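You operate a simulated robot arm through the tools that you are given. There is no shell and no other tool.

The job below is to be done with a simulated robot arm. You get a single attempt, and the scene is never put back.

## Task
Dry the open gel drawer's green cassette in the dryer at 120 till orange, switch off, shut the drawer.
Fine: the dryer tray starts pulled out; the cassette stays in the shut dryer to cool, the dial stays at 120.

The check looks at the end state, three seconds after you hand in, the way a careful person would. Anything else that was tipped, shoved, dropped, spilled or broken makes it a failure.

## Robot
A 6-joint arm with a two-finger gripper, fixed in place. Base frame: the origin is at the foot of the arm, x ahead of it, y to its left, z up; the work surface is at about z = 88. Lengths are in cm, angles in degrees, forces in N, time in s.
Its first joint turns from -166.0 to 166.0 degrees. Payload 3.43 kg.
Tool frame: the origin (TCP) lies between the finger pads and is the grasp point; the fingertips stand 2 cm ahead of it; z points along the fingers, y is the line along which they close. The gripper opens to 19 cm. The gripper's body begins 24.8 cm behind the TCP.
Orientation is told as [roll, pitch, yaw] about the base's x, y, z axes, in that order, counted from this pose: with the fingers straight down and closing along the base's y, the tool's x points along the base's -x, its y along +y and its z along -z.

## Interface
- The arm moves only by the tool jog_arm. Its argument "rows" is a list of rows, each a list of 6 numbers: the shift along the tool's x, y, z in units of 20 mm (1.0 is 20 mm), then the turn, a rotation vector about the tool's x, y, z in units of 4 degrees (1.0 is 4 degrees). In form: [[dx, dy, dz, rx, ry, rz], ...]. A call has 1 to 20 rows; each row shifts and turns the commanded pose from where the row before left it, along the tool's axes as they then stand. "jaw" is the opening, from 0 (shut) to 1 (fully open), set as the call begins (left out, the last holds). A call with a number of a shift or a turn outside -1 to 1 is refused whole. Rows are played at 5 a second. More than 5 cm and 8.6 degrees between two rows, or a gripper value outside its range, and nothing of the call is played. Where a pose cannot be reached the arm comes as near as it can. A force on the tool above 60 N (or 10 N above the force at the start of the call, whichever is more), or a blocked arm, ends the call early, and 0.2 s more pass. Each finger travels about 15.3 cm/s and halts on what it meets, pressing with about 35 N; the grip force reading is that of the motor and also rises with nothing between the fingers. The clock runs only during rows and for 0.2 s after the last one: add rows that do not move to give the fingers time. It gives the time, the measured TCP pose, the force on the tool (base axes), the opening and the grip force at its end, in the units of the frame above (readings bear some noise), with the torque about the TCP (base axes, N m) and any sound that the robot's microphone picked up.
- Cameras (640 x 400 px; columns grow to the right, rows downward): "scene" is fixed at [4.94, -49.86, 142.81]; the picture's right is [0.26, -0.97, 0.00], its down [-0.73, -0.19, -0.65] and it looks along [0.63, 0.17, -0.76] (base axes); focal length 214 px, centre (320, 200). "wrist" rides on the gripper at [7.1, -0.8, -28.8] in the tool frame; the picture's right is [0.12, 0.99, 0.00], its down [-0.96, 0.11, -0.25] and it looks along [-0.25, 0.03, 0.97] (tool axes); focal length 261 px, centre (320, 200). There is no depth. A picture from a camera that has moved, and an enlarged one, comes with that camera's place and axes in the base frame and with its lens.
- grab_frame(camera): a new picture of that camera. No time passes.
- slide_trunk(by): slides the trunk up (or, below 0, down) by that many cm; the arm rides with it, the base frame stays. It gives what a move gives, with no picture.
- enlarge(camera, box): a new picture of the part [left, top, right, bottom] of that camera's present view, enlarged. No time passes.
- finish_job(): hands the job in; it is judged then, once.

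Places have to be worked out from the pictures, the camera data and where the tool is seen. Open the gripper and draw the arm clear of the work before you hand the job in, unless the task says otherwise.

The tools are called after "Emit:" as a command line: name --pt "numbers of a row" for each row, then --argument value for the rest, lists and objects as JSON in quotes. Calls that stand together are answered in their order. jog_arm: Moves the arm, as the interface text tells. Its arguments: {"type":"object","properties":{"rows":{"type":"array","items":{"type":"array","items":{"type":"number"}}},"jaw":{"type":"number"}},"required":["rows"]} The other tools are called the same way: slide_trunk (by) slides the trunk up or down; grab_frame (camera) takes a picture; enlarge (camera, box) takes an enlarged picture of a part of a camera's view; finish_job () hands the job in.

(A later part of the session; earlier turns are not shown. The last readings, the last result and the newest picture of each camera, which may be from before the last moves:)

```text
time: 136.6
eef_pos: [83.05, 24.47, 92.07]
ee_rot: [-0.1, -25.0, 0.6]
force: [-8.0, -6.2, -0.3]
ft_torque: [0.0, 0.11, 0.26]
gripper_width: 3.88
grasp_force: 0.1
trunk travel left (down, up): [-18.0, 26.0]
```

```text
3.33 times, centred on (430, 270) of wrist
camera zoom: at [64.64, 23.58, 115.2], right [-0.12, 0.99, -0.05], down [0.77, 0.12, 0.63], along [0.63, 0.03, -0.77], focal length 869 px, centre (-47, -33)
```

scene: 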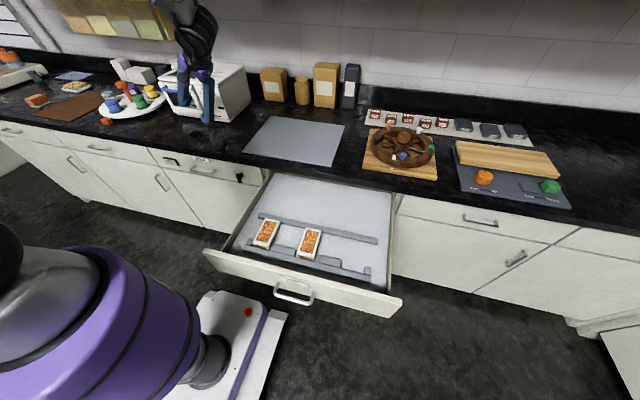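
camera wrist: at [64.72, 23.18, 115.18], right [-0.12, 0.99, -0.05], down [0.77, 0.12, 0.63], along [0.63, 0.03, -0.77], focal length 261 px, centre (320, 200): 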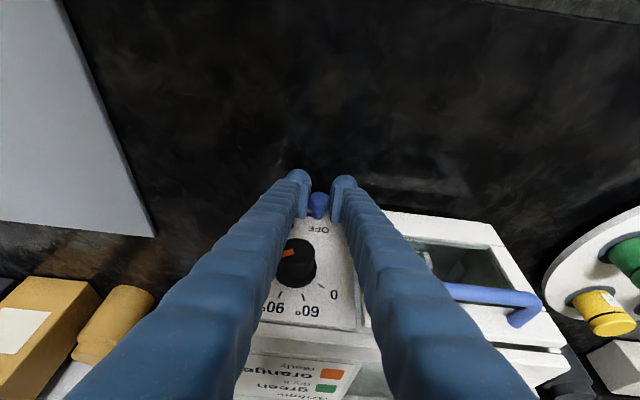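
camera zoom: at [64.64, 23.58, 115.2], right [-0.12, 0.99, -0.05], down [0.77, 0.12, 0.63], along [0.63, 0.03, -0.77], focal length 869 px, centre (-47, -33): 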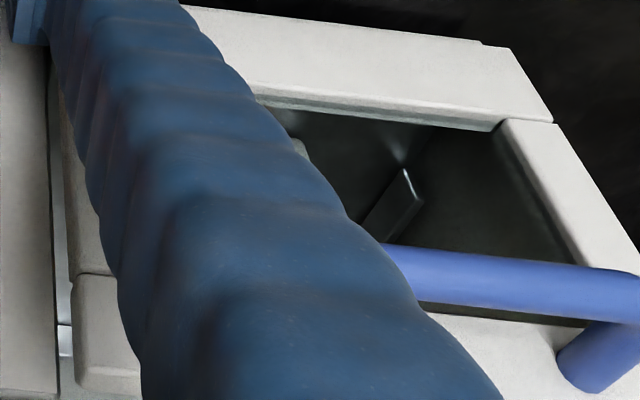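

The switch is plainly at the OFF end, in its original place. I draw back from it and watch lamp and cassette.

Emit:
jog_arm --pt "0.815 0 -0.38 0 0 0" --pt "0.815 0 -0.38 0 0 0" --pt "0.815 0 -0.38 0 0 0"

Emit:
enlarge --camera "scene" --box '[165, 55, 265, 135]'

Emit:
enlarge --camera "wrist" --box '[260, 160, 460, 300]'

```text
time: 137.4
eef_pos: [77.58, 24.68, 92.11]
ee_rot: [-0.2, -25.0, 0.5]
force: [0.5, 0.4, -1.0]
ft_torque: [-0.04, 0.01, 0.06]
gripper_width: 4.18
grasp_force: 0.1
trunk travel left (down, up): [-18.0, 26.0]
```

```text
5.00 times, centred on (215, 95) of scene
camera zoom: at [4.94, -49.86, 142.81], right [0.26, -0.97, 0.0], down [-0.73, -0.19, -0.65], along [0.63, 0.17, -0.76], focal length 1072 px, centre (845, 725)
```

zoom: 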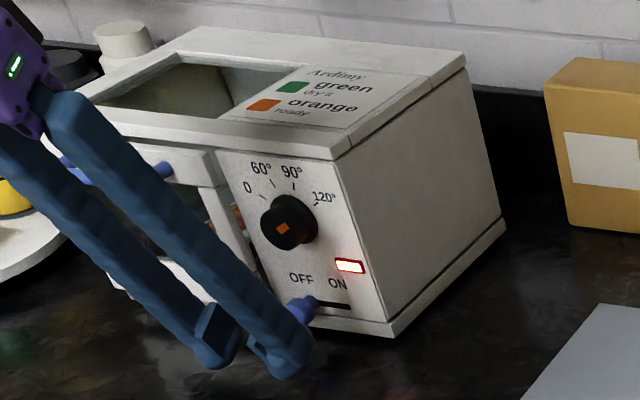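

```text
2.86 times, centred on (360, 230) of wrist
camera zoom: at [59.25, 23.7, 115.24], right [-0.12, 0.99, -0.05], down [0.77, 0.12, 0.63], along [0.63, 0.03, -0.77], focal length 745 px, centre (206, 114)
```

zoom: 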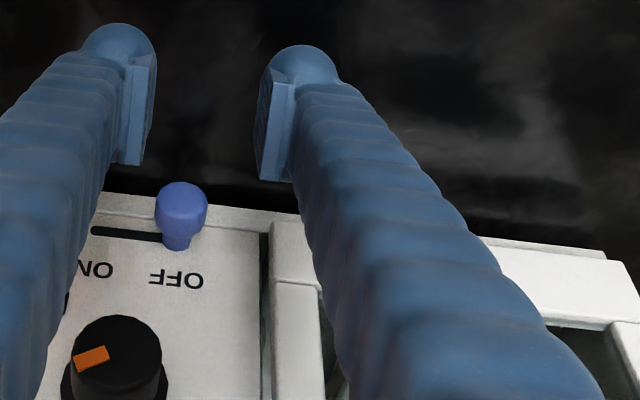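

The lamp still glows. I rise and back away to get an unobstructed view of the window and the switch.

Emit:
jog_arm --pt "0 0 -1 0 0 0" --pt "0 0 -1 0 0 0" --pt "0 0 -1 0 0 0" --pt "0 0 -1 0 0 0" --pt "0 0 -1 0 0 0" --pt "0 0 -1 0 0 0"

Emit:
enlarge --camera "scene" --box '[165, 55, 265, 135]'

Emit:
grab_frame --camera "wrist"

```text
time: 138.8
eef_pos: [72.38, 24.59, 102.97]
ee_rot: [-0.1, -25.1, 0.5]
force: [-0.3, -0.3, 0.4]
ft_torque: [0.03, 0.02, 0.0]
gripper_width: 4.17
grasp_force: 0.1
trunk travel left (down, up): [-18.0, 26.0]
```

```text
5.00 times, centred on (215, 95) of scene
camera zoom: at [4.94, -49.86, 142.81], right [0.26, -0.97, 0.0], down [-0.73, -0.19, -0.65], along [0.63, 0.17, -0.76], focal length 1072 px, centre (845, 725)
```

zoom: 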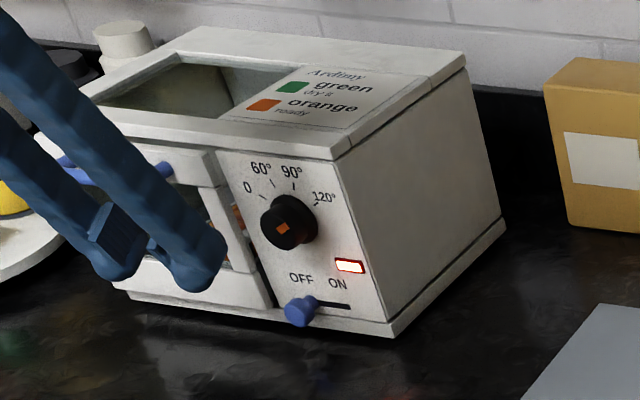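

```text
taken
camera wrist: at [54.01, 23.57, 126.15], right [-0.12, 0.99, -0.05], down [0.77, 0.12, 0.63], along [0.63, 0.03, -0.77], focal length 261 px, centre (320, 200)
```

wrist: 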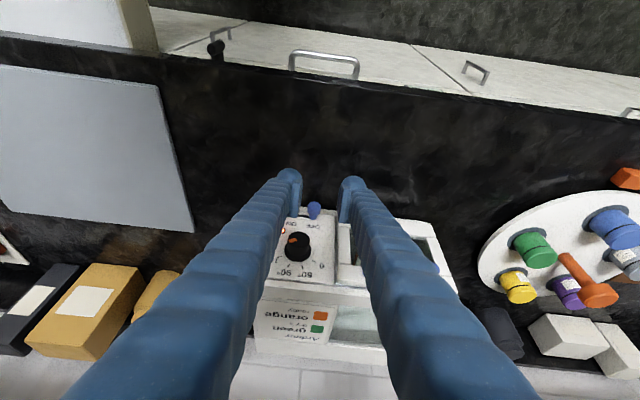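

Switch is where it was at the start (OFF); the cassette shows orange through the window. I wait about 3 s to see whether the lamp dies and the colour holds.

Emit:
jog_arm --pt "0 0 -1 0 0 0" --pt "0 0 -1 0 0 0" --pt "0 0 -1 0 0 0" --pt "0 0 0 0 0 0" --pt "0 0 0 0 0 0" --pt "0 0 0 0 0 0" --pt "0 0 0 0 0 0" --pt "0 0 0 0 0 0" --pt "0 0 0 0 0 0" --pt "0 0 0 0 0 0" --pt "0 0 0 0 0 0" --pt "0 0 0 0 0 0" --pt "0 0 0 0 0 0"

Emit:
enlarge --camera "scene" --box '[165, 55, 265, 135]'

Emit:
enlarge --camera "scene" --box '[175, 75, 215, 115]'

```text
time: 141.6
eef_pos: [70.03, 24.53, 108.47]
ee_rot: [-0.1, -24.9, 0.5]
force: [0.2, -0.4, 0.1]
ft_torque: [-0.04, 0.0, -0.01]
gripper_width: 4.18
grasp_force: 0.1
trunk travel left (down, up): [-18.0, 26.0]
```

```text
5.00 times, centred on (215, 95) of scene
camera zoom: at [4.94, -49.86, 142.81], right [0.26, -0.97, 0.0], down [-0.73, -0.19, -0.65], along [0.63, 0.17, -0.76], focal length 1072 px, centre (845, 725)
```

zoom: 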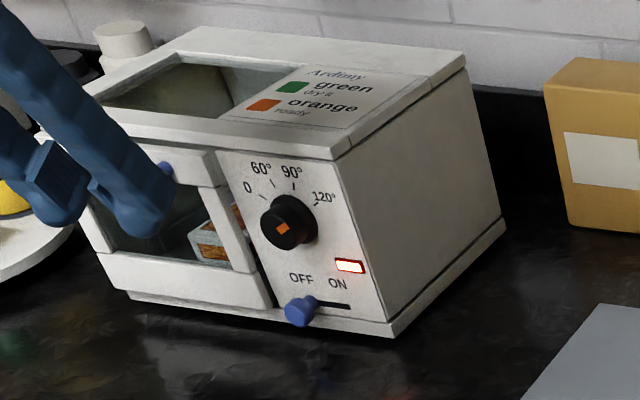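

```text
10.00 times, centred on (195, 95) of scene
camera zoom: at [4.94, -49.86, 142.81], right [0.26, -0.97, 0.0], down [-0.73, -0.19, -0.65], along [0.63, 0.17, -0.76], focal length 2145 px, centre (1570, 1250)
```

zoom: 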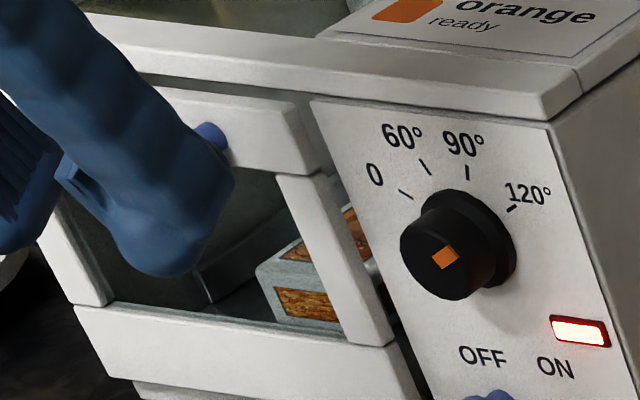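

I compare the switch now with the same zoom taken at the start.

Emit:
enlarge --camera "scene" --box '[215, 80, 265, 130]'

Emit:
enlarge --camera "wrist" --box '[270, 190, 370, 290]'

```text
8.00 times, centred on (240, 105) of scene
camera zoom: at [4.94, -49.86, 142.81], right [0.26, -0.97, 0.0], down [-0.73, -0.19, -0.65], along [0.63, 0.17, -0.76], focal length 1716 px, centre (960, 960)
```

zoom: 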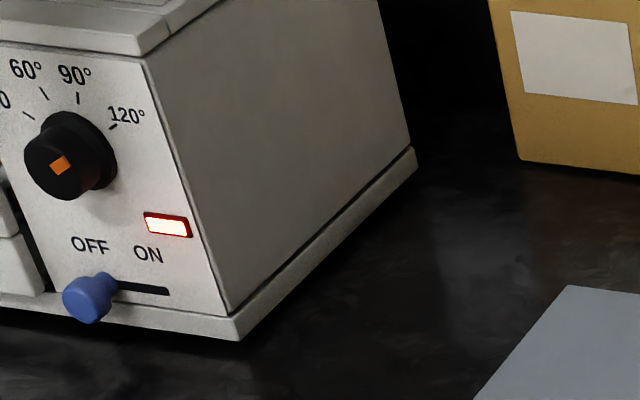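

```text
4.00 times, centred on (320, 240) of wrist
camera zoom: at [51.67, 23.54, 131.55], right [-0.12, 0.99, -0.05], down [0.77, 0.12, 0.63], along [0.63, 0.03, -0.77], focal length 1043 px, centre (320, 40)
```

zoom: 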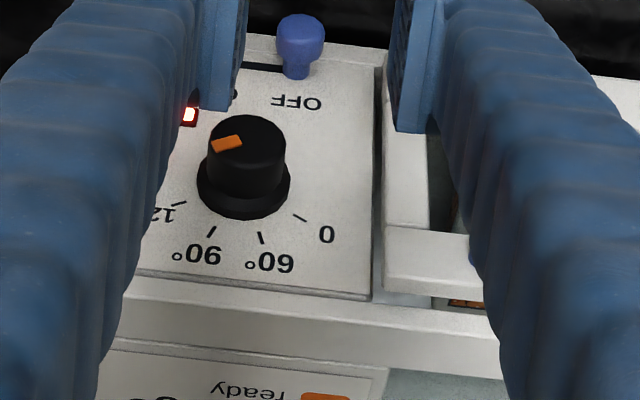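

The switch is exactly in its start (OFF) position and the dryer body has not moved. I check the slit between tray panel and dryer front to be sure the tray is fully in.

Emit:
enlarge --camera "scene" --box '[185, 80, 215, 125]'

Emit:
enlarge --camera "wrist" --box '[350, 200, 460, 310]'

```text
8.89 times, centred on (200, 102) of scene
camera zoom: at [4.94, -49.86, 142.81], right [0.26, -0.97, 0.0], down [-0.73, -0.19, -0.65], along [0.63, 0.17, -0.76], focal length 1906 px, centre (1387, 1067)
```

zoom: 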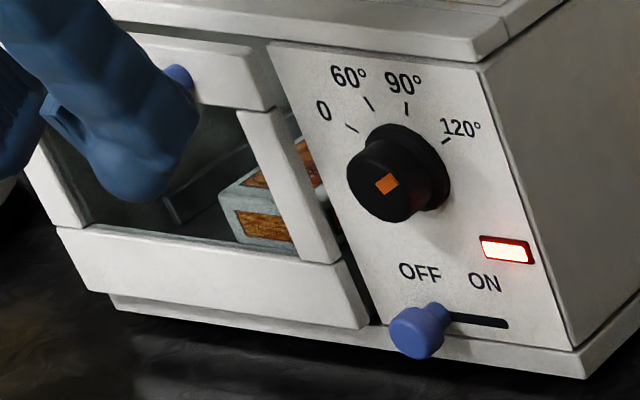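

```text
3.64 times, centred on (405, 255) of wrist
camera zoom: at [51.67, 23.54, 131.55], right [-0.12, 0.99, -0.05], down [0.77, 0.12, 0.63], along [0.63, 0.03, -0.77], focal length 948 px, centre (11, 0)
```

zoom: 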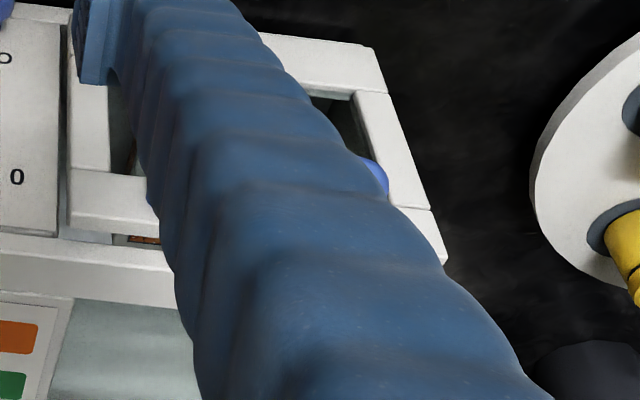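

The lamp first lit about a second after switching, so it is most likely a "hot" lamp that will stay on while cooling. I set the tool upright again and will re-check the tray by pushing its handle gently once more.

Emit:
jog_arm --pt "0 0 0 0 1 0" --pt "0 0 0 0 1 0" --pt "0 0 0 0 1 0" --pt "0 0 0 0 1 0" --pt "0 0 0 0 1 0" --pt "0 0 0 0 1 0" --pt "0 0 0 0 0.25 0" --pt "0 0.95 0 0 0 0" --pt "0 0.95 0 0 0 0" --pt "0 0.95 0 0 0 0" --pt "0 0.95 0 0 0 0" --pt "0 0.95 0 0 0 0" --pt "0 0.95 0 0 0 0" --pt "0 0.9 0 0 0 0" --pt "0 0 0 0 0 0" --jaw 0

Emit:
enlarge --camera "scene" --box '[165, 55, 265, 135]'

Emit:
grab_frame --camera "wrist"

```text
time: 144.8
eef_pos: [69.91, 37.65, 108.48]
ee_rot: [0.0, 0.0, 0.4]
force: [-1.0, 0.3, 0.0]
ft_torque: [-0.04, 0.03, -0.03]
gripper_width: 0.0
grasp_force: 34.1
trunk travel left (down, up): [-18.0, 26.0]
```

```text
5.00 times, centred on (215, 95) of scene
camera zoom: at [4.94, -49.86, 142.81], right [0.26, -0.97, 0.0], down [-0.73, -0.19, -0.65], along [0.63, 0.17, -0.76], focal length 1072 px, centre (845, 725)
```

zoom: 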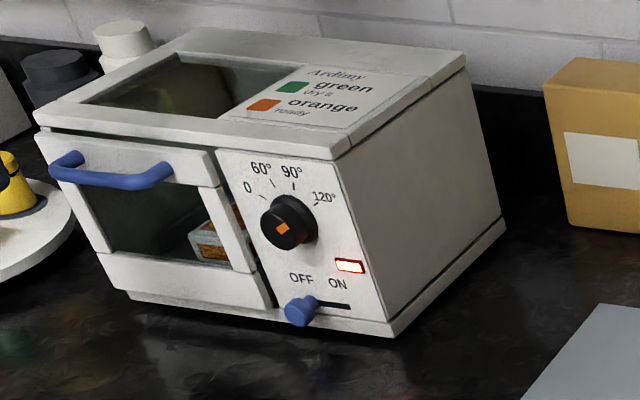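

```text
taken
camera wrist: at [63.11, 36.8, 137.23], right [-0.13, 0.99, 0.0], down [0.96, 0.12, 0.25], along [0.25, 0.03, -0.97], focal length 261 px, centre (320, 200)
```

wrist: 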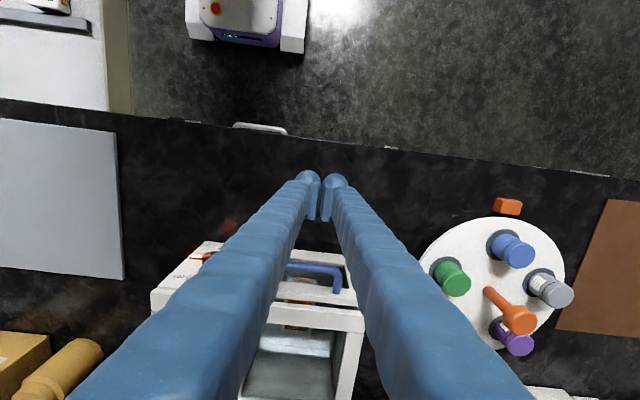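

Emit:
enlarge --camera "wrist" --box '[150, 220, 390, 370]'

Emit:
enlarge --camera "scene" --box '[150, 75, 215, 120]'

```text
2.67 times, centred on (270, 295) of wrist
camera zoom: at [63.11, 36.8, 137.23], right [-0.13, 0.99, 0.0], down [0.96, 0.12, 0.25], along [0.25, 0.03, -0.97], focal length 695 px, centre (453, -53)
```

zoom: 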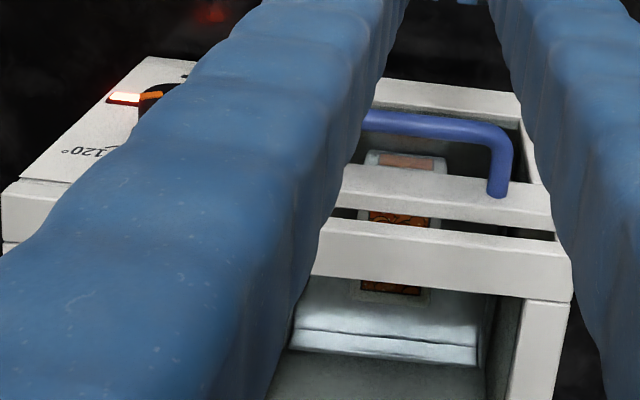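

```text
8.89 times, centred on (182, 98) of scene
camera zoom: at [4.94, -49.86, 142.81], right [0.26, -0.97, 0.0], down [-0.73, -0.19, -0.65], along [0.63, 0.17, -0.76], focal length 1906 px, centre (1542, 1111)
```

zoom: 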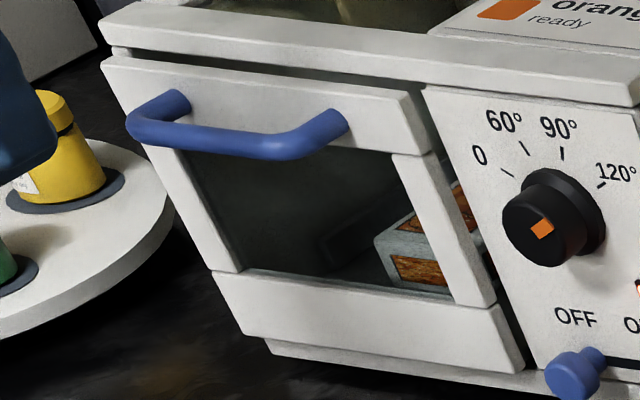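

From above, the tray panel's back edge (x ≈ 87.2) lies flush with the dryer front. As a check I lower in front of the handle and touch it gently.

Emit:
jog_arm --pt "0 0 1 0 0 0" --pt "0 0 1 0 0 0" --pt "0 0 1 0 0 0" --pt "0 0 1 0 0 0" --pt "-1 0 0 0 0 0" --pt "-1 0 0 0 0 0" --pt "-1 0 0 0 0 0" --pt "-1 0 0 0 0 0" --pt "-0.4 0 0 0 0 0" --pt "0 0 0 0 0 0"

Emit:
jog_arm --pt "-0.1 0 0 0 0 0" --pt "-0.1 0 0 0 0 0" --pt "-0.1 0 0 0 0 0"

```text
time: 147.0
eef_pos: [78.77, 37.65, 100.35]
ee_rot: [0.0, 0.0, 0.5]
force: [-0.8, 0.7, 0.4]
ft_torque: [0.0, 0.01, -0.03]
gripper_width: 0.0
grasp_force: 34.5
trunk travel left (down, up): [-18.0, 26.0]
```

```text
time: 147.8
eef_pos: [79.34, 37.78, 100.31]
ee_rot: [0.0, 0.0, 0.4]
force: [-1.8, -0.1, -2.1]
ft_torque: [-0.04, -0.03, 0.0]
gripper_width: 0.61
grasp_force: 34.3
trunk travel left (down, up): [-18.0, 26.0]
```

Emit:
jog_arm --pt "-0.1 0 0 0 0 0" --pt "-0.1 0 0 0 0 0"

Emit:
enlarge --camera "scene" --box '[165, 55, 265, 135]'

```text
time: 148.4
eef_pos: [79.53, 37.75, 100.31]
ee_rot: [-0.2, 0.2, 0.5]
force: [-26.0, -0.5, -7.2]
ft_torque: [-0.08, -0.69, 0.68]
gripper_width: 0.61
grasp_force: 34.2
trunk travel left (down, up): [-18.0, 26.0]
```

```text
5.00 times, centred on (215, 95) of scene
camera zoom: at [4.94, -49.86, 142.81], right [0.26, -0.97, 0.0], down [-0.73, -0.19, -0.65], along [0.63, 0.17, -0.76], focal length 1072 px, centre (845, 725)
```

zoom: 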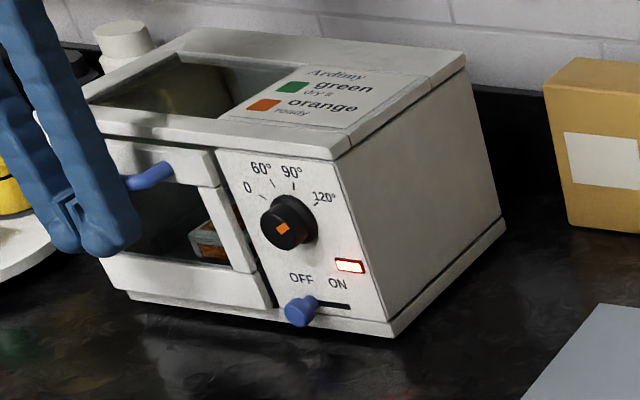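

Same hard stop at the same place: the tray is home. I back off, rise, and head for the drawer.

Emit:
jog_arm --pt "0.5 0 0 0 0 0" --pt "1 0 0 0 0 0" --pt "1 0 0 0 0 0" --pt "0 0 -1 0 0 0" --pt "0 0 -1 0 0 0" --pt "0 0 -1 0 0 0" --pt "0 0 -1 0 0 0" --pt "0 0 0 0 0 0"

Emit:
slide_trunk --by 7

Emit:
enlarge --camera "scene" --box '[150, 55, 265, 135]'

```text
time: 150.2
eef_pos: [74.94, 37.75, 108.44]
ee_rot: [0.0, -0.1, 0.4]
force: [0.1, 0.9, 0.9]
ft_torque: [0.02, 0.05, -0.03]
gripper_width: 0.0
grasp_force: 34.5
trunk travel left (down, up): [-18.0, 26.0]
```

```text
time: 151.3
eef_pos: [74.81, 37.65, 115.27]
ee_rot: [-0.1, 0.0, 0.3]
force: [-0.3, 0.2, 0.8]
ft_torque: [-0.01, 0.03, 0.02]
gripper_width: 0.0
grasp_force: 34.0
trunk travel left (down, up): [-25.0, 19.0]
```

```text
5.00 times, centred on (208, 95) of scene
camera zoom: at [4.94, -49.86, 142.81], right [0.26, -0.97, 0.0], down [-0.73, -0.19, -0.65], along [0.63, 0.17, -0.76], focal length 1072 px, centre (882, 725)
```

zoom: 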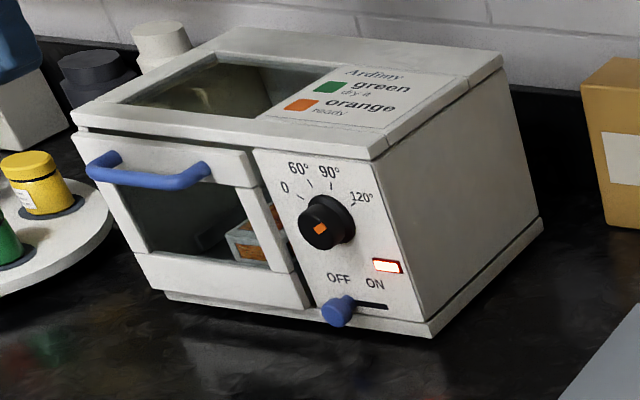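

Cassette orange, dial at 120, switch at OFF; the lamp still glows faintly. I carry the arm over to the drawer.

Emit:
jog_arm --pt "0.37 -1 0 0 0 0" --pt "0.37 -1 0 0 0 0" --pt "0.37 -1 0 0 0 0" --pt "0.37 -1 0 0 0 0" --pt "0.37 -1 0 0 0 0" --pt "0.37 -1 0 0 0 0" --pt "0.37 -1 0 0 0 0" --pt "0.37 -1 0 0 0 0" --pt "0.37 -1 0 0 0 0" --pt "0.37 -1 0 0 0 0" --pt "0.37 -1 0 0 0 0" --pt "0.37 -1 0 0 0 0" --pt "0.37 -1 0 0 0 0" --pt "0.37 -1 0 0 0 0" --pt "0.37 -1 0 0 0 0" --pt "0.37 -1 0 0 0 0" --pt "0.37 -1 0 0 0 0" --pt "0.37 -1 0 0 0 0" --pt "0.37 -1 0 0 0 0" --pt "0.37 -1 0 0 0 0"

Emit:
jog_arm --pt "0.5 -1 0 0 0 0" --pt "0.5 -1 0 0 0 0" --pt "0.5 -1 0 0 0 0" --pt "0.5 -1 0 0 0 0" --pt "0.5 -1 0 0 0 0" --pt "0.5 -1 0 0 0 0" --pt "0.5 -1 0 0 0 0" --pt "0.5 -1 0 0 0 0" --pt "0.5 -1 0 0 0 0" --pt "0.5 -1 0 0 0 0" --pt "0.5 -1 0 0 0 0" --pt "0.5 -1 0 0 0 0" --pt "0.5 -1 0 0 0 0" --pt "0.5 -1 0 0 0 0" --pt "0.5 -1 0 0 0 0" --pt "0.5 -1 0 0 0 0" --pt "0.5 -1 0 0 0 0" --pt "0.5 -1 0 0 0 0" --pt "0.5 -1 0 0 0 0" --pt "0.5 -1 0 0 0 0"

Emit:
grab_frame --camera "wrist"

Emit:
grab_frame --camera "scene"

```text
time: 155.5
eef_pos: [60.22, -2.53, 115.71]
ee_rot: [-0.1, 0.0, 0.4]
force: [-0.2, 0.1, -0.3]
ft_torque: [0.01, -0.03, 0.03]
gripper_width: 0.0
grasp_force: 34.3
trunk travel left (down, up): [-25.0, 19.0]
```

```text
time: 159.7
eef_pos: [40.54, -42.79, 115.62]
ee_rot: [0.0, 0.1, 0.6]
force: [-0.6, 1.2, -0.4]
ft_torque: [0.02, -0.03, 0.0]
gripper_width: 0.0
grasp_force: 34.5
trunk travel left (down, up): [-25.0, 19.0]
```

```text
taken
camera wrist: at [33.66, -43.63, 144.42], right [-0.13, 0.99, 0.0], down [0.96, 0.12, 0.25], along [0.25, 0.03, -0.97], focal length 261 px, centre (320, 200)
```

wrist: 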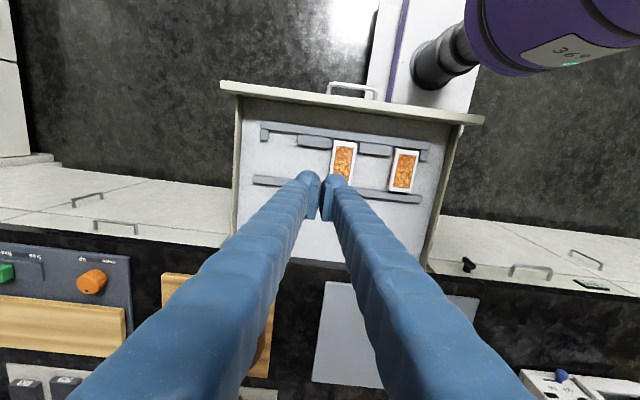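

```text
taken
```

scene: 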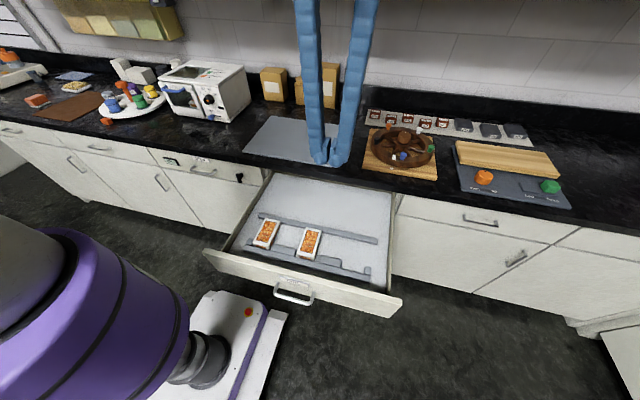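

Emit:
enlarge --camera "wrist" --box '[400, 200, 640, 320]'

Emit:
enlarge --camera "wrist" --box '[210, 60, 490, 260]'

Emit:
enlarge --camera "scene" --box '[190, 150, 420, 330]'

Emit:
enlarge --camera "scene" --box '[150, 55, 265, 135]'

```text
2.67 times, centred on (520, 260) of wrist
camera zoom: at [33.66, -43.63, 144.42], right [-0.13, 0.99, 0.0], down [0.96, 0.12, 0.25], along [0.25, 0.03, -0.97], focal length 695 px, centre (-213, 40)
```

zoom: 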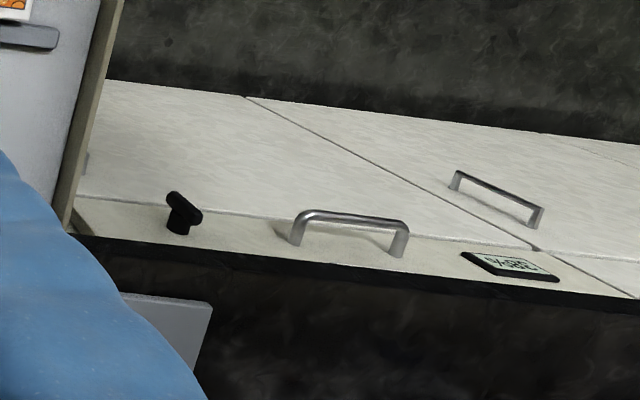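

```text
2.00 times, centred on (350, 160) of wrist
camera zoom: at [33.66, -43.63, 144.42], right [-0.13, 0.99, 0.0], down [0.96, 0.12, 0.25], along [0.25, 0.03, -0.97], focal length 521 px, centre (260, 280)
```

zoom: 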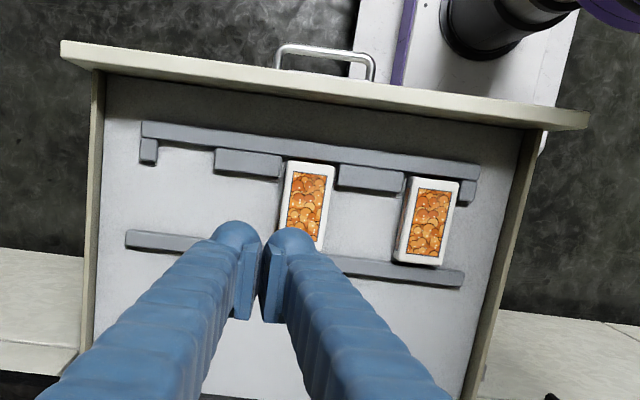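

```text
2.22 times, centred on (305, 240) of scene
camera zoom: at [4.94, -49.86, 142.81], right [0.26, -0.97, 0.0], down [-0.73, -0.19, -0.65], along [0.63, 0.17, -0.76], focal length 477 px, centre (353, 111)
```

zoom: 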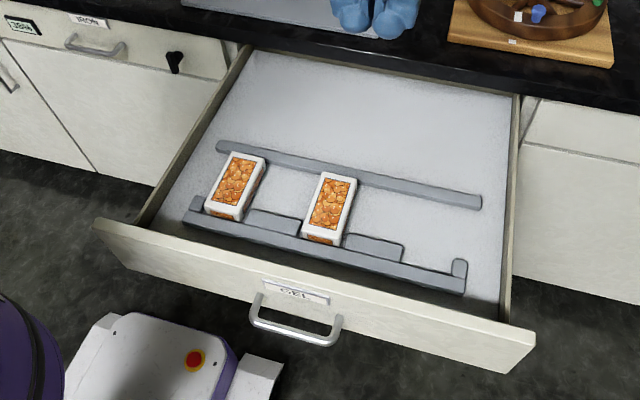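

```text
5.00 times, centred on (208, 95) of scene
camera zoom: at [4.94, -49.86, 142.81], right [0.26, -0.97, 0.0], down [-0.73, -0.19, -0.65], along [0.63, 0.17, -0.76], focal length 1072 px, centre (882, 725)
```

zoom: 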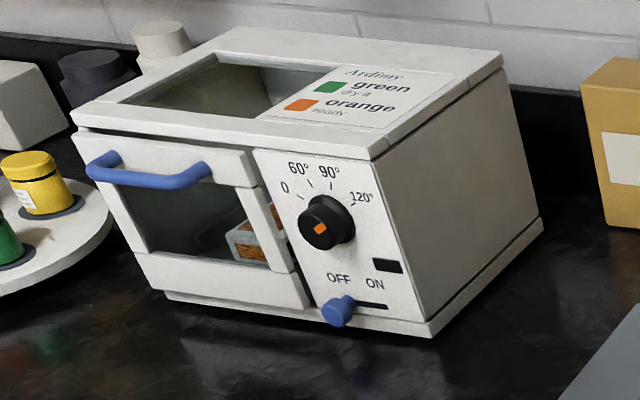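

Good news: the lamp has gone dark by itself, so it was a hot lamp; the cassette is orange, dial at 120, switch OFF. Now the drawer: its front face is at about x 25.8, top z ≈ 84. I move the closed fingers out in front of it, right of the handle (y ≈ -48).

Emit:
jog_arm --pt "1 -0.24 0 0 0 0" --pt "1 -0.24 0 0 0 0" --pt "1 -0.24 0 0 0 0" --pt "1 -0.24 0 0 0 0" --pt "1 -0.24 0 0 0 0" --pt "1 -0.24 0 0 0 0" --pt "1 -0.24 0 0 0 0" --pt "1 -0.24 0 0 0 0" --pt "1 -0.24 0 0 0 0" --pt "1 -0.24 0 0 0 0" --pt "1 -0.24 0 0 0 0" --pt "0 0 0 0 0 0"

Emit:
grab_frame --camera "wrist"

Emit:
grab_frame --camera "scene"

```text
time: 162.3
eef_pos: [18.53, -48.19, 115.63]
ee_rot: [-0.1, 0.1, 0.4]
force: [0.2, 0.6, 0.1]
ft_torque: [-0.01, 0.04, -0.01]
gripper_width: 0.0
grasp_force: 34.4
trunk travel left (down, up): [-25.0, 19.0]
```

```text
taken
camera wrist: at [11.67, -49.01, 144.37], right [-0.13, 0.99, 0.0], down [0.96, 0.12, 0.25], along [0.25, 0.03, -0.97], focal length 261 px, centre (320, 200)
```

wrist: 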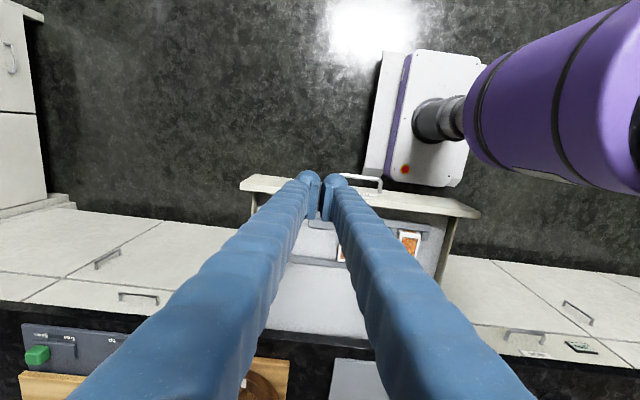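

```text
taken
```

scene: 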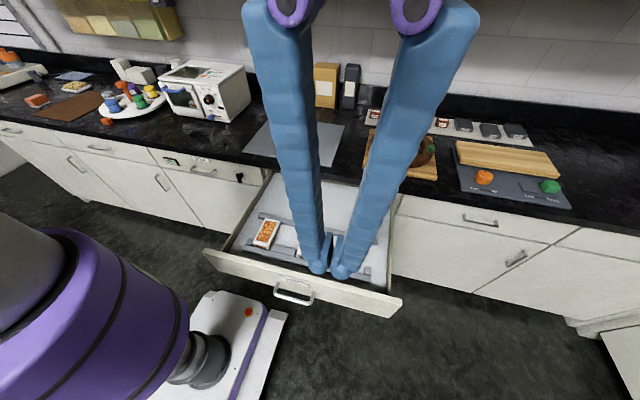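

The fingers are 3–5 cm in front of the drawer face. I lower them to z ≈ 80.

Emit:
jog_arm --pt "0 0 1 0 0 0" --pt "0 0 1 0 0 0" --pt "0 0 1 0 0 0" --pt "0 0 1 0 0 0" --pt "0 0 1 0 0 0" --pt "0 0 1 0 0 0" --pt "0 0 1 0 0 0" --pt "0 0 1 0 0 0" --pt "0 0 1 0 0 0" --pt "0 0 1 0 0 0" --pt "0 0 1 0 0 0" --pt "0 0 1 0 0 0" --pt "0 0 1 0 0 0" --pt "0 0 0 0 0 0"

Emit:
enlarge --camera "scene" --box '[190, 170, 420, 340]'

Emit:
grab_frame --camera "wrist"

```text
time: 165.3
eef_pos: [18.6, -48.12, 89.61]
ee_rot: [-0.1, 0.0, 0.4]
force: [-0.1, -0.2, 0.7]
ft_torque: [0.03, -0.01, -0.01]
gripper_width: 0.0
grasp_force: 34.4
trunk travel left (down, up): [-25.0, 19.0]
```

```text
2.35 times, centred on (305, 255) of scene
camera zoom: at [4.94, -49.86, 142.81], right [0.26, -0.97, 0.0], down [-0.73, -0.19, -0.65], along [0.63, 0.17, -0.76], focal length 505 px, centre (355, 71)
```

zoom: 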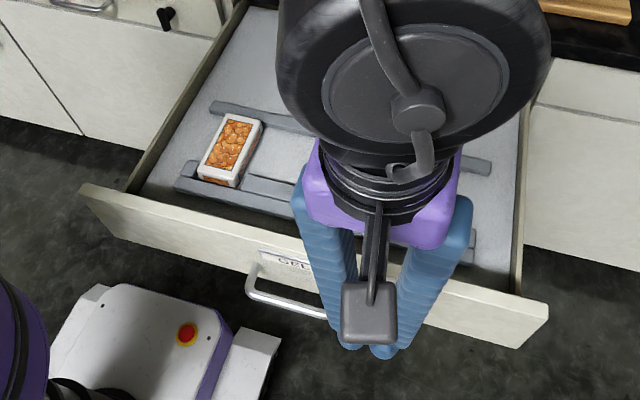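

```text
taken
camera wrist: at [11.69, -48.94, 118.36], right [-0.13, 0.99, 0.0], down [0.96, 0.12, 0.25], along [0.25, 0.03, -0.97], focal length 261 px, centre (320, 200)
```

wrist: 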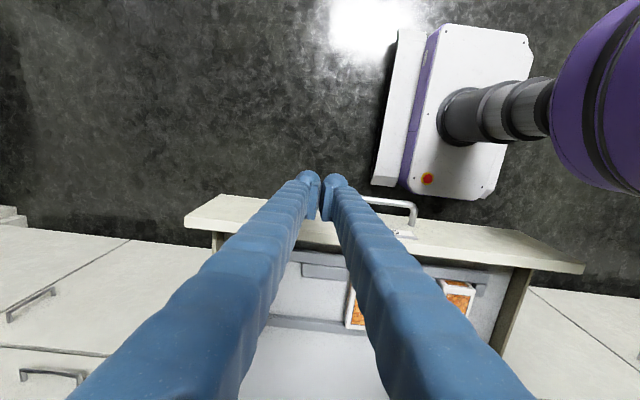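

Fingers are in front of the panel and to the right of the handle. I lower the rest and begin the push.

Emit:
jog_arm --pt "0 0 1 0 0 0" --pt "0 0 1 0 0 0" --pt "0 0 1 0 0 0" --pt "0 0 1 0 0 0" --pt "0 0 0.9 0 0 0" --pt "0 0 0 0 0 0"

Emit:
jog_arm --pt "-0.5 0 0 0 0 0" --pt "-0.5 0 0 0 0 0" --pt "-0.5 0 0 0 0 0" --pt "-0.5 0 0 0 0 0" --pt "-0.5 0 0 0 0 0" --pt "-0.5 0 0 0 0 0" --pt "-0.5 0 0 0 0 0"

Emit:
enlarge --camera "scene" --box '[190, 170, 420, 340]'

```text
time: 166.7
eef_pos: [18.68, -48.18, 79.88]
ee_rot: [-0.2, 0.0, 0.4]
force: [0.4, -0.3, -0.4]
ft_torque: [0.03, 0.01, -0.01]
gripper_width: 0.0
grasp_force: 33.9
trunk travel left (down, up): [-25.0, 19.0]
```

```text
time: 168.3
eef_pos: [25.71, -48.11, 79.71]
ee_rot: [-0.2, 0.0, 0.4]
force: [-1.0, 1.2, -0.4]
ft_torque: [-0.02, 0.02, 0.0]
gripper_width: 0.0
grasp_force: 34.5
trunk travel left (down, up): [-25.0, 19.0]
```

```text
2.35 times, centred on (305, 255) of scene
camera zoom: at [4.94, -49.86, 142.81], right [0.26, -0.97, 0.0], down [-0.73, -0.19, -0.65], along [0.63, 0.17, -0.76], focal length 505 px, centre (355, 71)
```

zoom: 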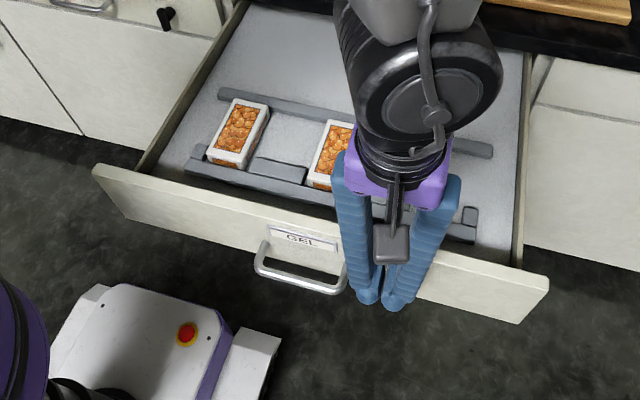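

The drawer slides with the push. I keep on steadily for another 20 cm.

Emit:
jog_arm --pt "-0.5 0 0 0 0 0" --pt "-0.5 0 0 0 0 0" --pt "-0.5 0 0 0 0 0" --pt "-0.5 0 0 0 0 0" --pt "-0.5 0 0 0 0 0" --pt "-0.5 0 0 0 0 0" --pt "-0.5 0 0 0 0 0" --pt "-0.5 0 0 0 0 0" --pt "-0.5 0 0 0 0 0" --pt "-0.5 0 0 0 0 0" --pt "-0.5 0 0 0 0 0" --pt "-0.5 0 0 0 0 0" --pt "-0.5 0 0 0 0 0" --pt "-0.5 0 0 0 0 0" --pt "-0.5 0 0 0 0 0" --pt "-0.5 0 0 0 0 0" --pt "-0.5 0 0 0 0 0" --pt "-0.5 0 0 0 0 0" --pt "-0.5 0 0 0 0 0" --pt "-0.5 0 0 0 0 0"

Emit:
grab_frame --camera "scene"

Emit:
grab_frame --camera "wrist"

```text
time: 172.5
eef_pos: [45.72, -48.03, 79.8]
ee_rot: [-0.1, 0.0, 0.5]
force: [0.3, 0.0, 0.0]
ft_torque: [0.0, 0.01, 0.03]
gripper_width: 0.01
grasp_force: 34.4
trunk travel left (down, up): [-25.0, 19.0]
```

```text
taken
```

scene: 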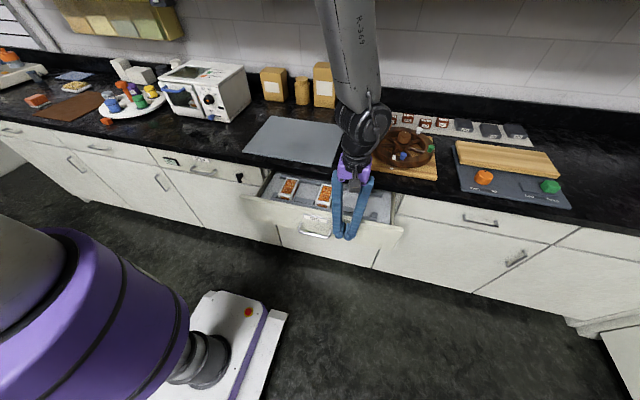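

```text
taken
camera wrist: at [38.83, -48.83, 108.59], right [-0.13, 0.99, 0.0], down [0.96, 0.12, 0.25], along [0.25, 0.03, -0.97], focal length 261 px, centre (320, 200)
```

wrist: 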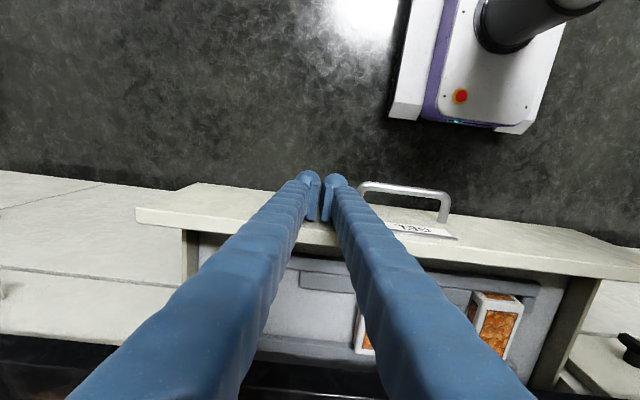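

More than half in; nothing disturbed. I push another 9 cm, keeping short of the counter edge at x ≈ 64.

Emit:
jog_arm --pt "-0.5 0 0 0 0 0" --pt "-0.5 0 0 0 0 0" --pt "-0.5 0 0 0 0 0" --pt "-0.5 0 0 0 0 0" --pt "-0.5 0 0 0 0 0" --pt "-0.5 0 0 0 0 0" --pt "-0.5 0 0 0 0 0" --pt "-0.5 0 0 0 0 0" --pt "-0.5 0 0 0 0 0"

Emit:
grab_frame --camera "wrist"

Emit:
enlarge --camera "scene" --box '[230, 140, 420, 280]'

```text
time: 174.5
eef_pos: [54.77, -47.89, 79.85]
ee_rot: [-0.1, 0.0, 0.4]
force: [0.4, 0.0, -0.2]
ft_torque: [0.02, -0.03, 0.0]
gripper_width: 0.01
grasp_force: 34.4
trunk travel left (down, up): [-25.0, 19.0]
```

```text
taken
camera wrist: at [47.96, -48.72, 108.65], right [-0.13, 0.99, 0.0], down [0.96, 0.12, 0.25], along [0.25, 0.03, -0.97], focal length 261 px, centre (320, 200)
```

wrist: 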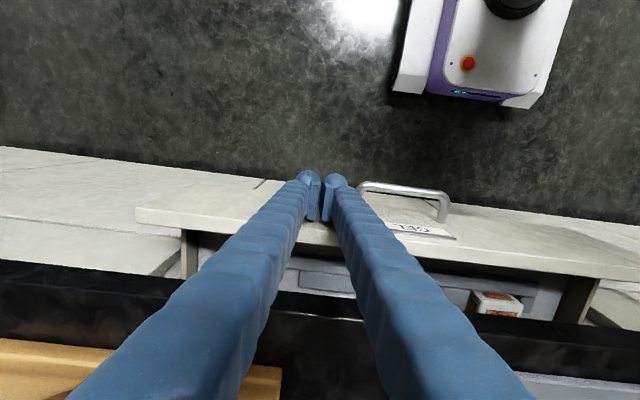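

```text
2.86 times, centred on (325, 210) of scene
camera zoom: at [4.94, -49.86, 142.81], right [0.26, -0.97, 0.0], down [-0.73, -0.19, -0.65], along [0.63, 0.17, -0.76], focal length 613 px, centre (306, 171)
```

zoom: 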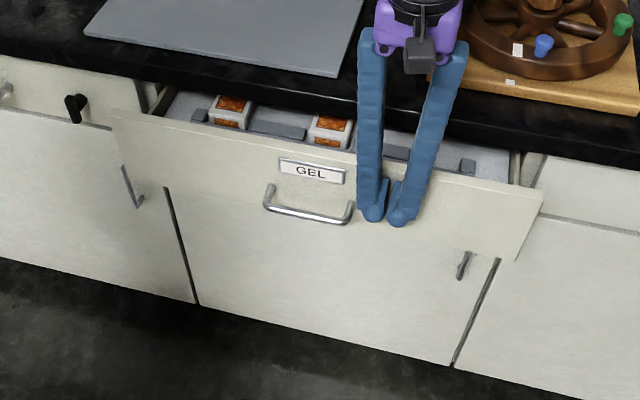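

About 9 cm remain, and the counter edge overhangs. I back off 2 cm and tilt the tool to -25° so that the fingertips lead under the edge.

Emit:
jog_arm --pt "1 0 0 0 0 0" --pt "0.5 0 0 0 0 0" --pt "0 0 0 0 -1 0" --pt "0 0 0 0 -1 0" --pt "0 0 0 0 -1 0" --pt "0 0 0 0 -1 0" --pt "0 0 0 0 -1 0" --pt "0 0 0 0 -1 0" --pt "0 0 0 0 -0.25 0" --pt "0.3 0 0.65 0 0 0" --pt "0.3 0 0.65 0 0 0" --pt "0 0 0 0 0 0"

Emit:
grab_frame --camera "wrist"

Emit:
enlarge --camera "scene" --box '[230, 140, 420, 280]'

```text
time: 177.1
eef_pos: [51.59, -46.79, 76.83]
ee_rot: [1.7, -18.4, 0.4]
force: [-0.6, -0.6, 0.3]
ft_torque: [0.02, -0.02, 0.0]
gripper_width: 0.01
grasp_force: 34.1
out of reach, approached as far as the arm can: row 6, 8
trunk travel left (down, up): [-25.0, 19.0]
```

```text
taken
camera wrist: at [36.02, -48.55, 101.85], right [-0.13, 0.99, -0.01], down [0.83, 0.11, 0.54], along [0.54, 0.06, -0.84], focal length 261 px, centre (320, 200)
```

wrist: 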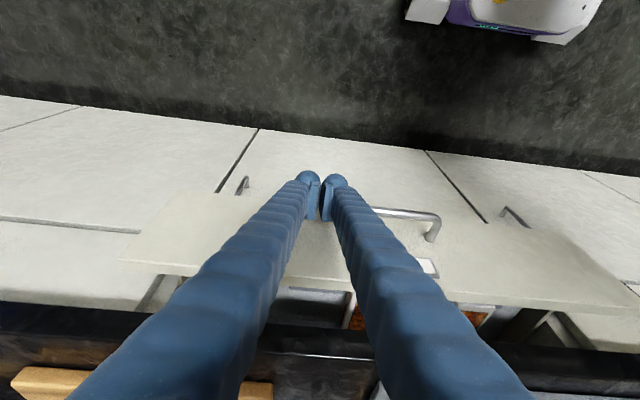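

```text
2.86 times, centred on (325, 210) of scene
camera zoom: at [4.94, -49.86, 142.81], right [0.26, -0.97, 0.0], down [-0.73, -0.19, -0.65], along [0.63, 0.17, -0.76], focal length 613 px, centre (306, 171)
```

zoom: 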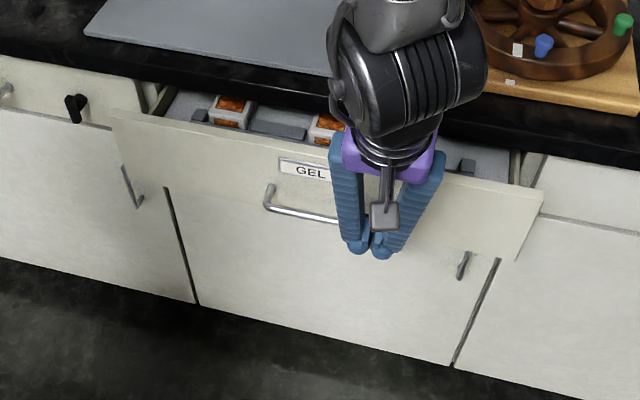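

The tilt stopped at -18° for lack of reach here. I push forward with that tilt and will add tilt once the tool is further out.

Emit:
jog_arm --pt "-0.474 -0.1 0.158 0 0 0" --pt "-0.474 -0.1 0.158 0 0 0" --pt "-0.474 0 0.158 0 0 0" --pt "-0.474 0 0.158 0 0 0" --pt "-0.474 0 0.158 0 0 0" --pt "-0.474 0 0.158 0 0 0" --pt "0 0 0 0 0 0"

Emit:
enlarge --camera "scene" --box '[230, 140, 420, 280]'

```text
time: 178.7
eef_pos: [57.7, -47.03, 76.74]
ee_rot: [1.8, -18.5, 0.3]
force: [0.0, 0.7, 0.2]
ft_torque: [-0.02, 0.0, 0.0]
gripper_width: 0.01
grasp_force: 34.3
trunk travel left (down, up): [-25.0, 19.0]
```

```text
2.86 times, centred on (325, 210) of scene
camera zoom: at [4.94, -49.86, 142.81], right [0.26, -0.97, 0.0], down [-0.73, -0.19, -0.65], along [0.63, 0.17, -0.76], focal length 613 px, centre (306, 171)
```

zoom: 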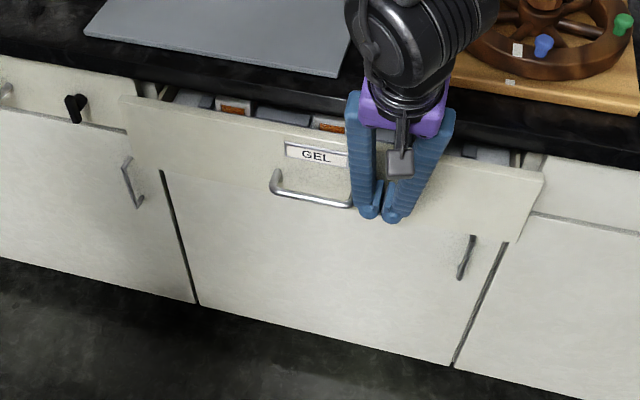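

The drawer follows (face at about x 60). I add tilt to about -27° here.

Emit:
jog_arm --pt "0 0 0 0.2 -0.7 -0.06" --pt "0 0 0 0.2 -0.7 -0.06" --pt "0 0 0 0 -0.7 0" --pt "0 0 0 0 0 0"

Emit:
grab_frame --camera "wrist"

```text
time: 179.7
eef_pos: [57.52, -47.0, 76.66]
ee_rot: [0.0, -26.8, 0.8]
force: [-0.8, -0.9, -0.6]
ft_torque: [0.03, -0.03, 0.0]
gripper_width: 0.0
grasp_force: 34.2
trunk travel left (down, up): [-25.0, 19.0]
```

```text
taken
camera wrist: at [38.45, -48.14, 99.25], right [-0.12, 0.99, -0.05], down [0.75, 0.13, 0.65], along [0.66, 0.04, -0.75], focal length 261 px, centre (320, 200)
```

wrist: 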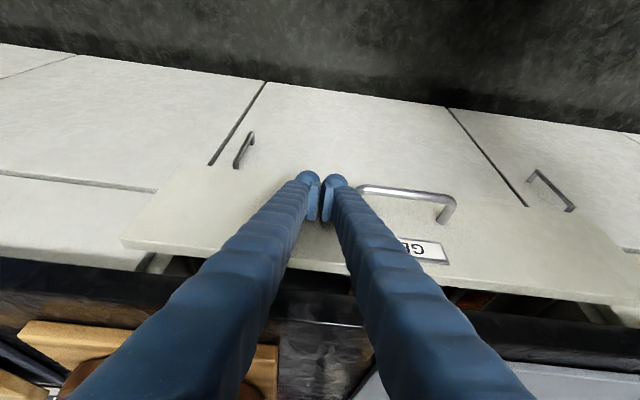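

Tilt is now -27°. I push on in 1 cm steps, checking.

Emit:
jog_arm --pt "-0.446 0 0.2255 0 0 0" --pt "-0.446 0 0.2255 0 0 0" --pt "-0.446 0 0.2255 0 0 0"

Emit:
enlarge --camera "scene" --box '[230, 140, 420, 280]'

Emit:
grab_frame --camera "wrist"

```text
time: 180.5
eef_pos: [60.62, -46.86, 76.89]
ee_rot: [0.0, -26.9, 0.7]
force: [-0.3, 0.0, 0.2]
ft_torque: [-0.01, 0.05, 0.0]
gripper_width: 0.0
grasp_force: 34.1
trunk travel left (down, up): [-25.0, 19.0]
```

```text
2.86 times, centred on (325, 210) of scene
camera zoom: at [4.94, -49.86, 142.81], right [0.26, -0.97, 0.0], down [-0.73, -0.19, -0.65], along [0.63, 0.17, -0.76], focal length 613 px, centre (306, 171)
```

zoom: 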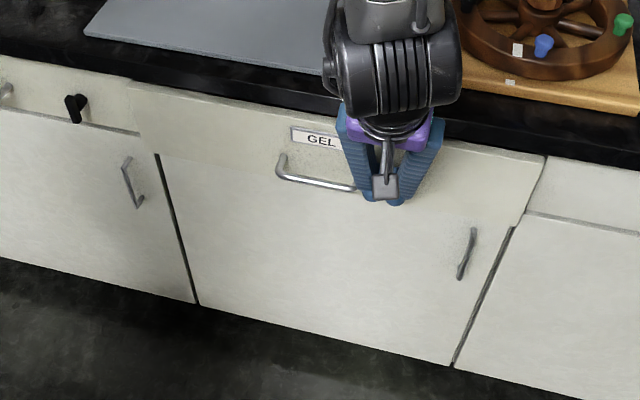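

```text
taken
camera wrist: at [41.55, -48.0, 99.31], right [-0.12, 0.99, -0.05], down [0.74, 0.13, 0.66], along [0.66, 0.04, -0.75], focal length 261 px, centre (320, 200)
```

wrist: 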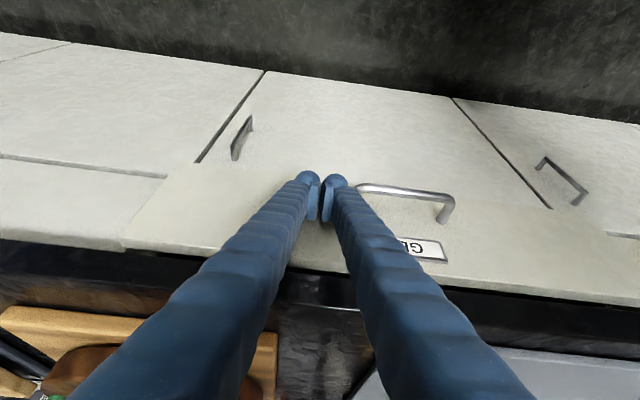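

Nearly flush with its neighbours. I go on in smaller steps.

Emit:
jog_arm --pt "-0.3 0 0.152 0 0 0" --pt "-0.3 0 0.152 0 0 0"

Emit:
jog_arm --pt "-0.2 0 0.1 0 0 0" --pt "-0.2 0 0.1 0 0 0"

Emit:
enlarge --camera "scene" --box '[230, 140, 420, 280]'

```text
time: 181.1
eef_pos: [61.96, -46.94, 76.83]
ee_rot: [0.0, -26.8, 0.7]
force: [-1.2, -0.4, 0.2]
ft_torque: [-0.02, -0.01, 0.0]
gripper_width: 0.0
grasp_force: 34.5
trunk travel left (down, up): [-25.0, 19.0]
```

```text
time: 181.7
eef_pos: [62.88, -46.97, 76.91]
ee_rot: [0.0, -26.9, 0.7]
force: [-3.7, -0.7, 0.7]
ft_torque: [-0.01, 0.02, -0.07]
gripper_width: 0.0
grasp_force: 34.4
trunk travel left (down, up): [-25.0, 19.0]
```

```text
2.86 times, centred on (325, 210) of scene
camera zoom: at [4.94, -49.86, 142.81], right [0.26, -0.97, 0.0], down [-0.73, -0.19, -0.65], along [0.63, 0.17, -0.76], focal length 613 px, centre (306, 171)
```

zoom: 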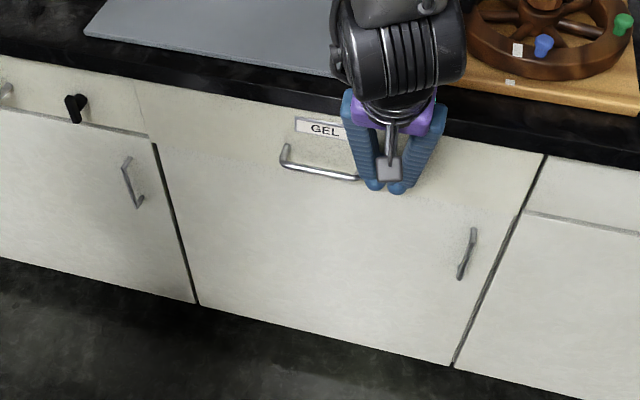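

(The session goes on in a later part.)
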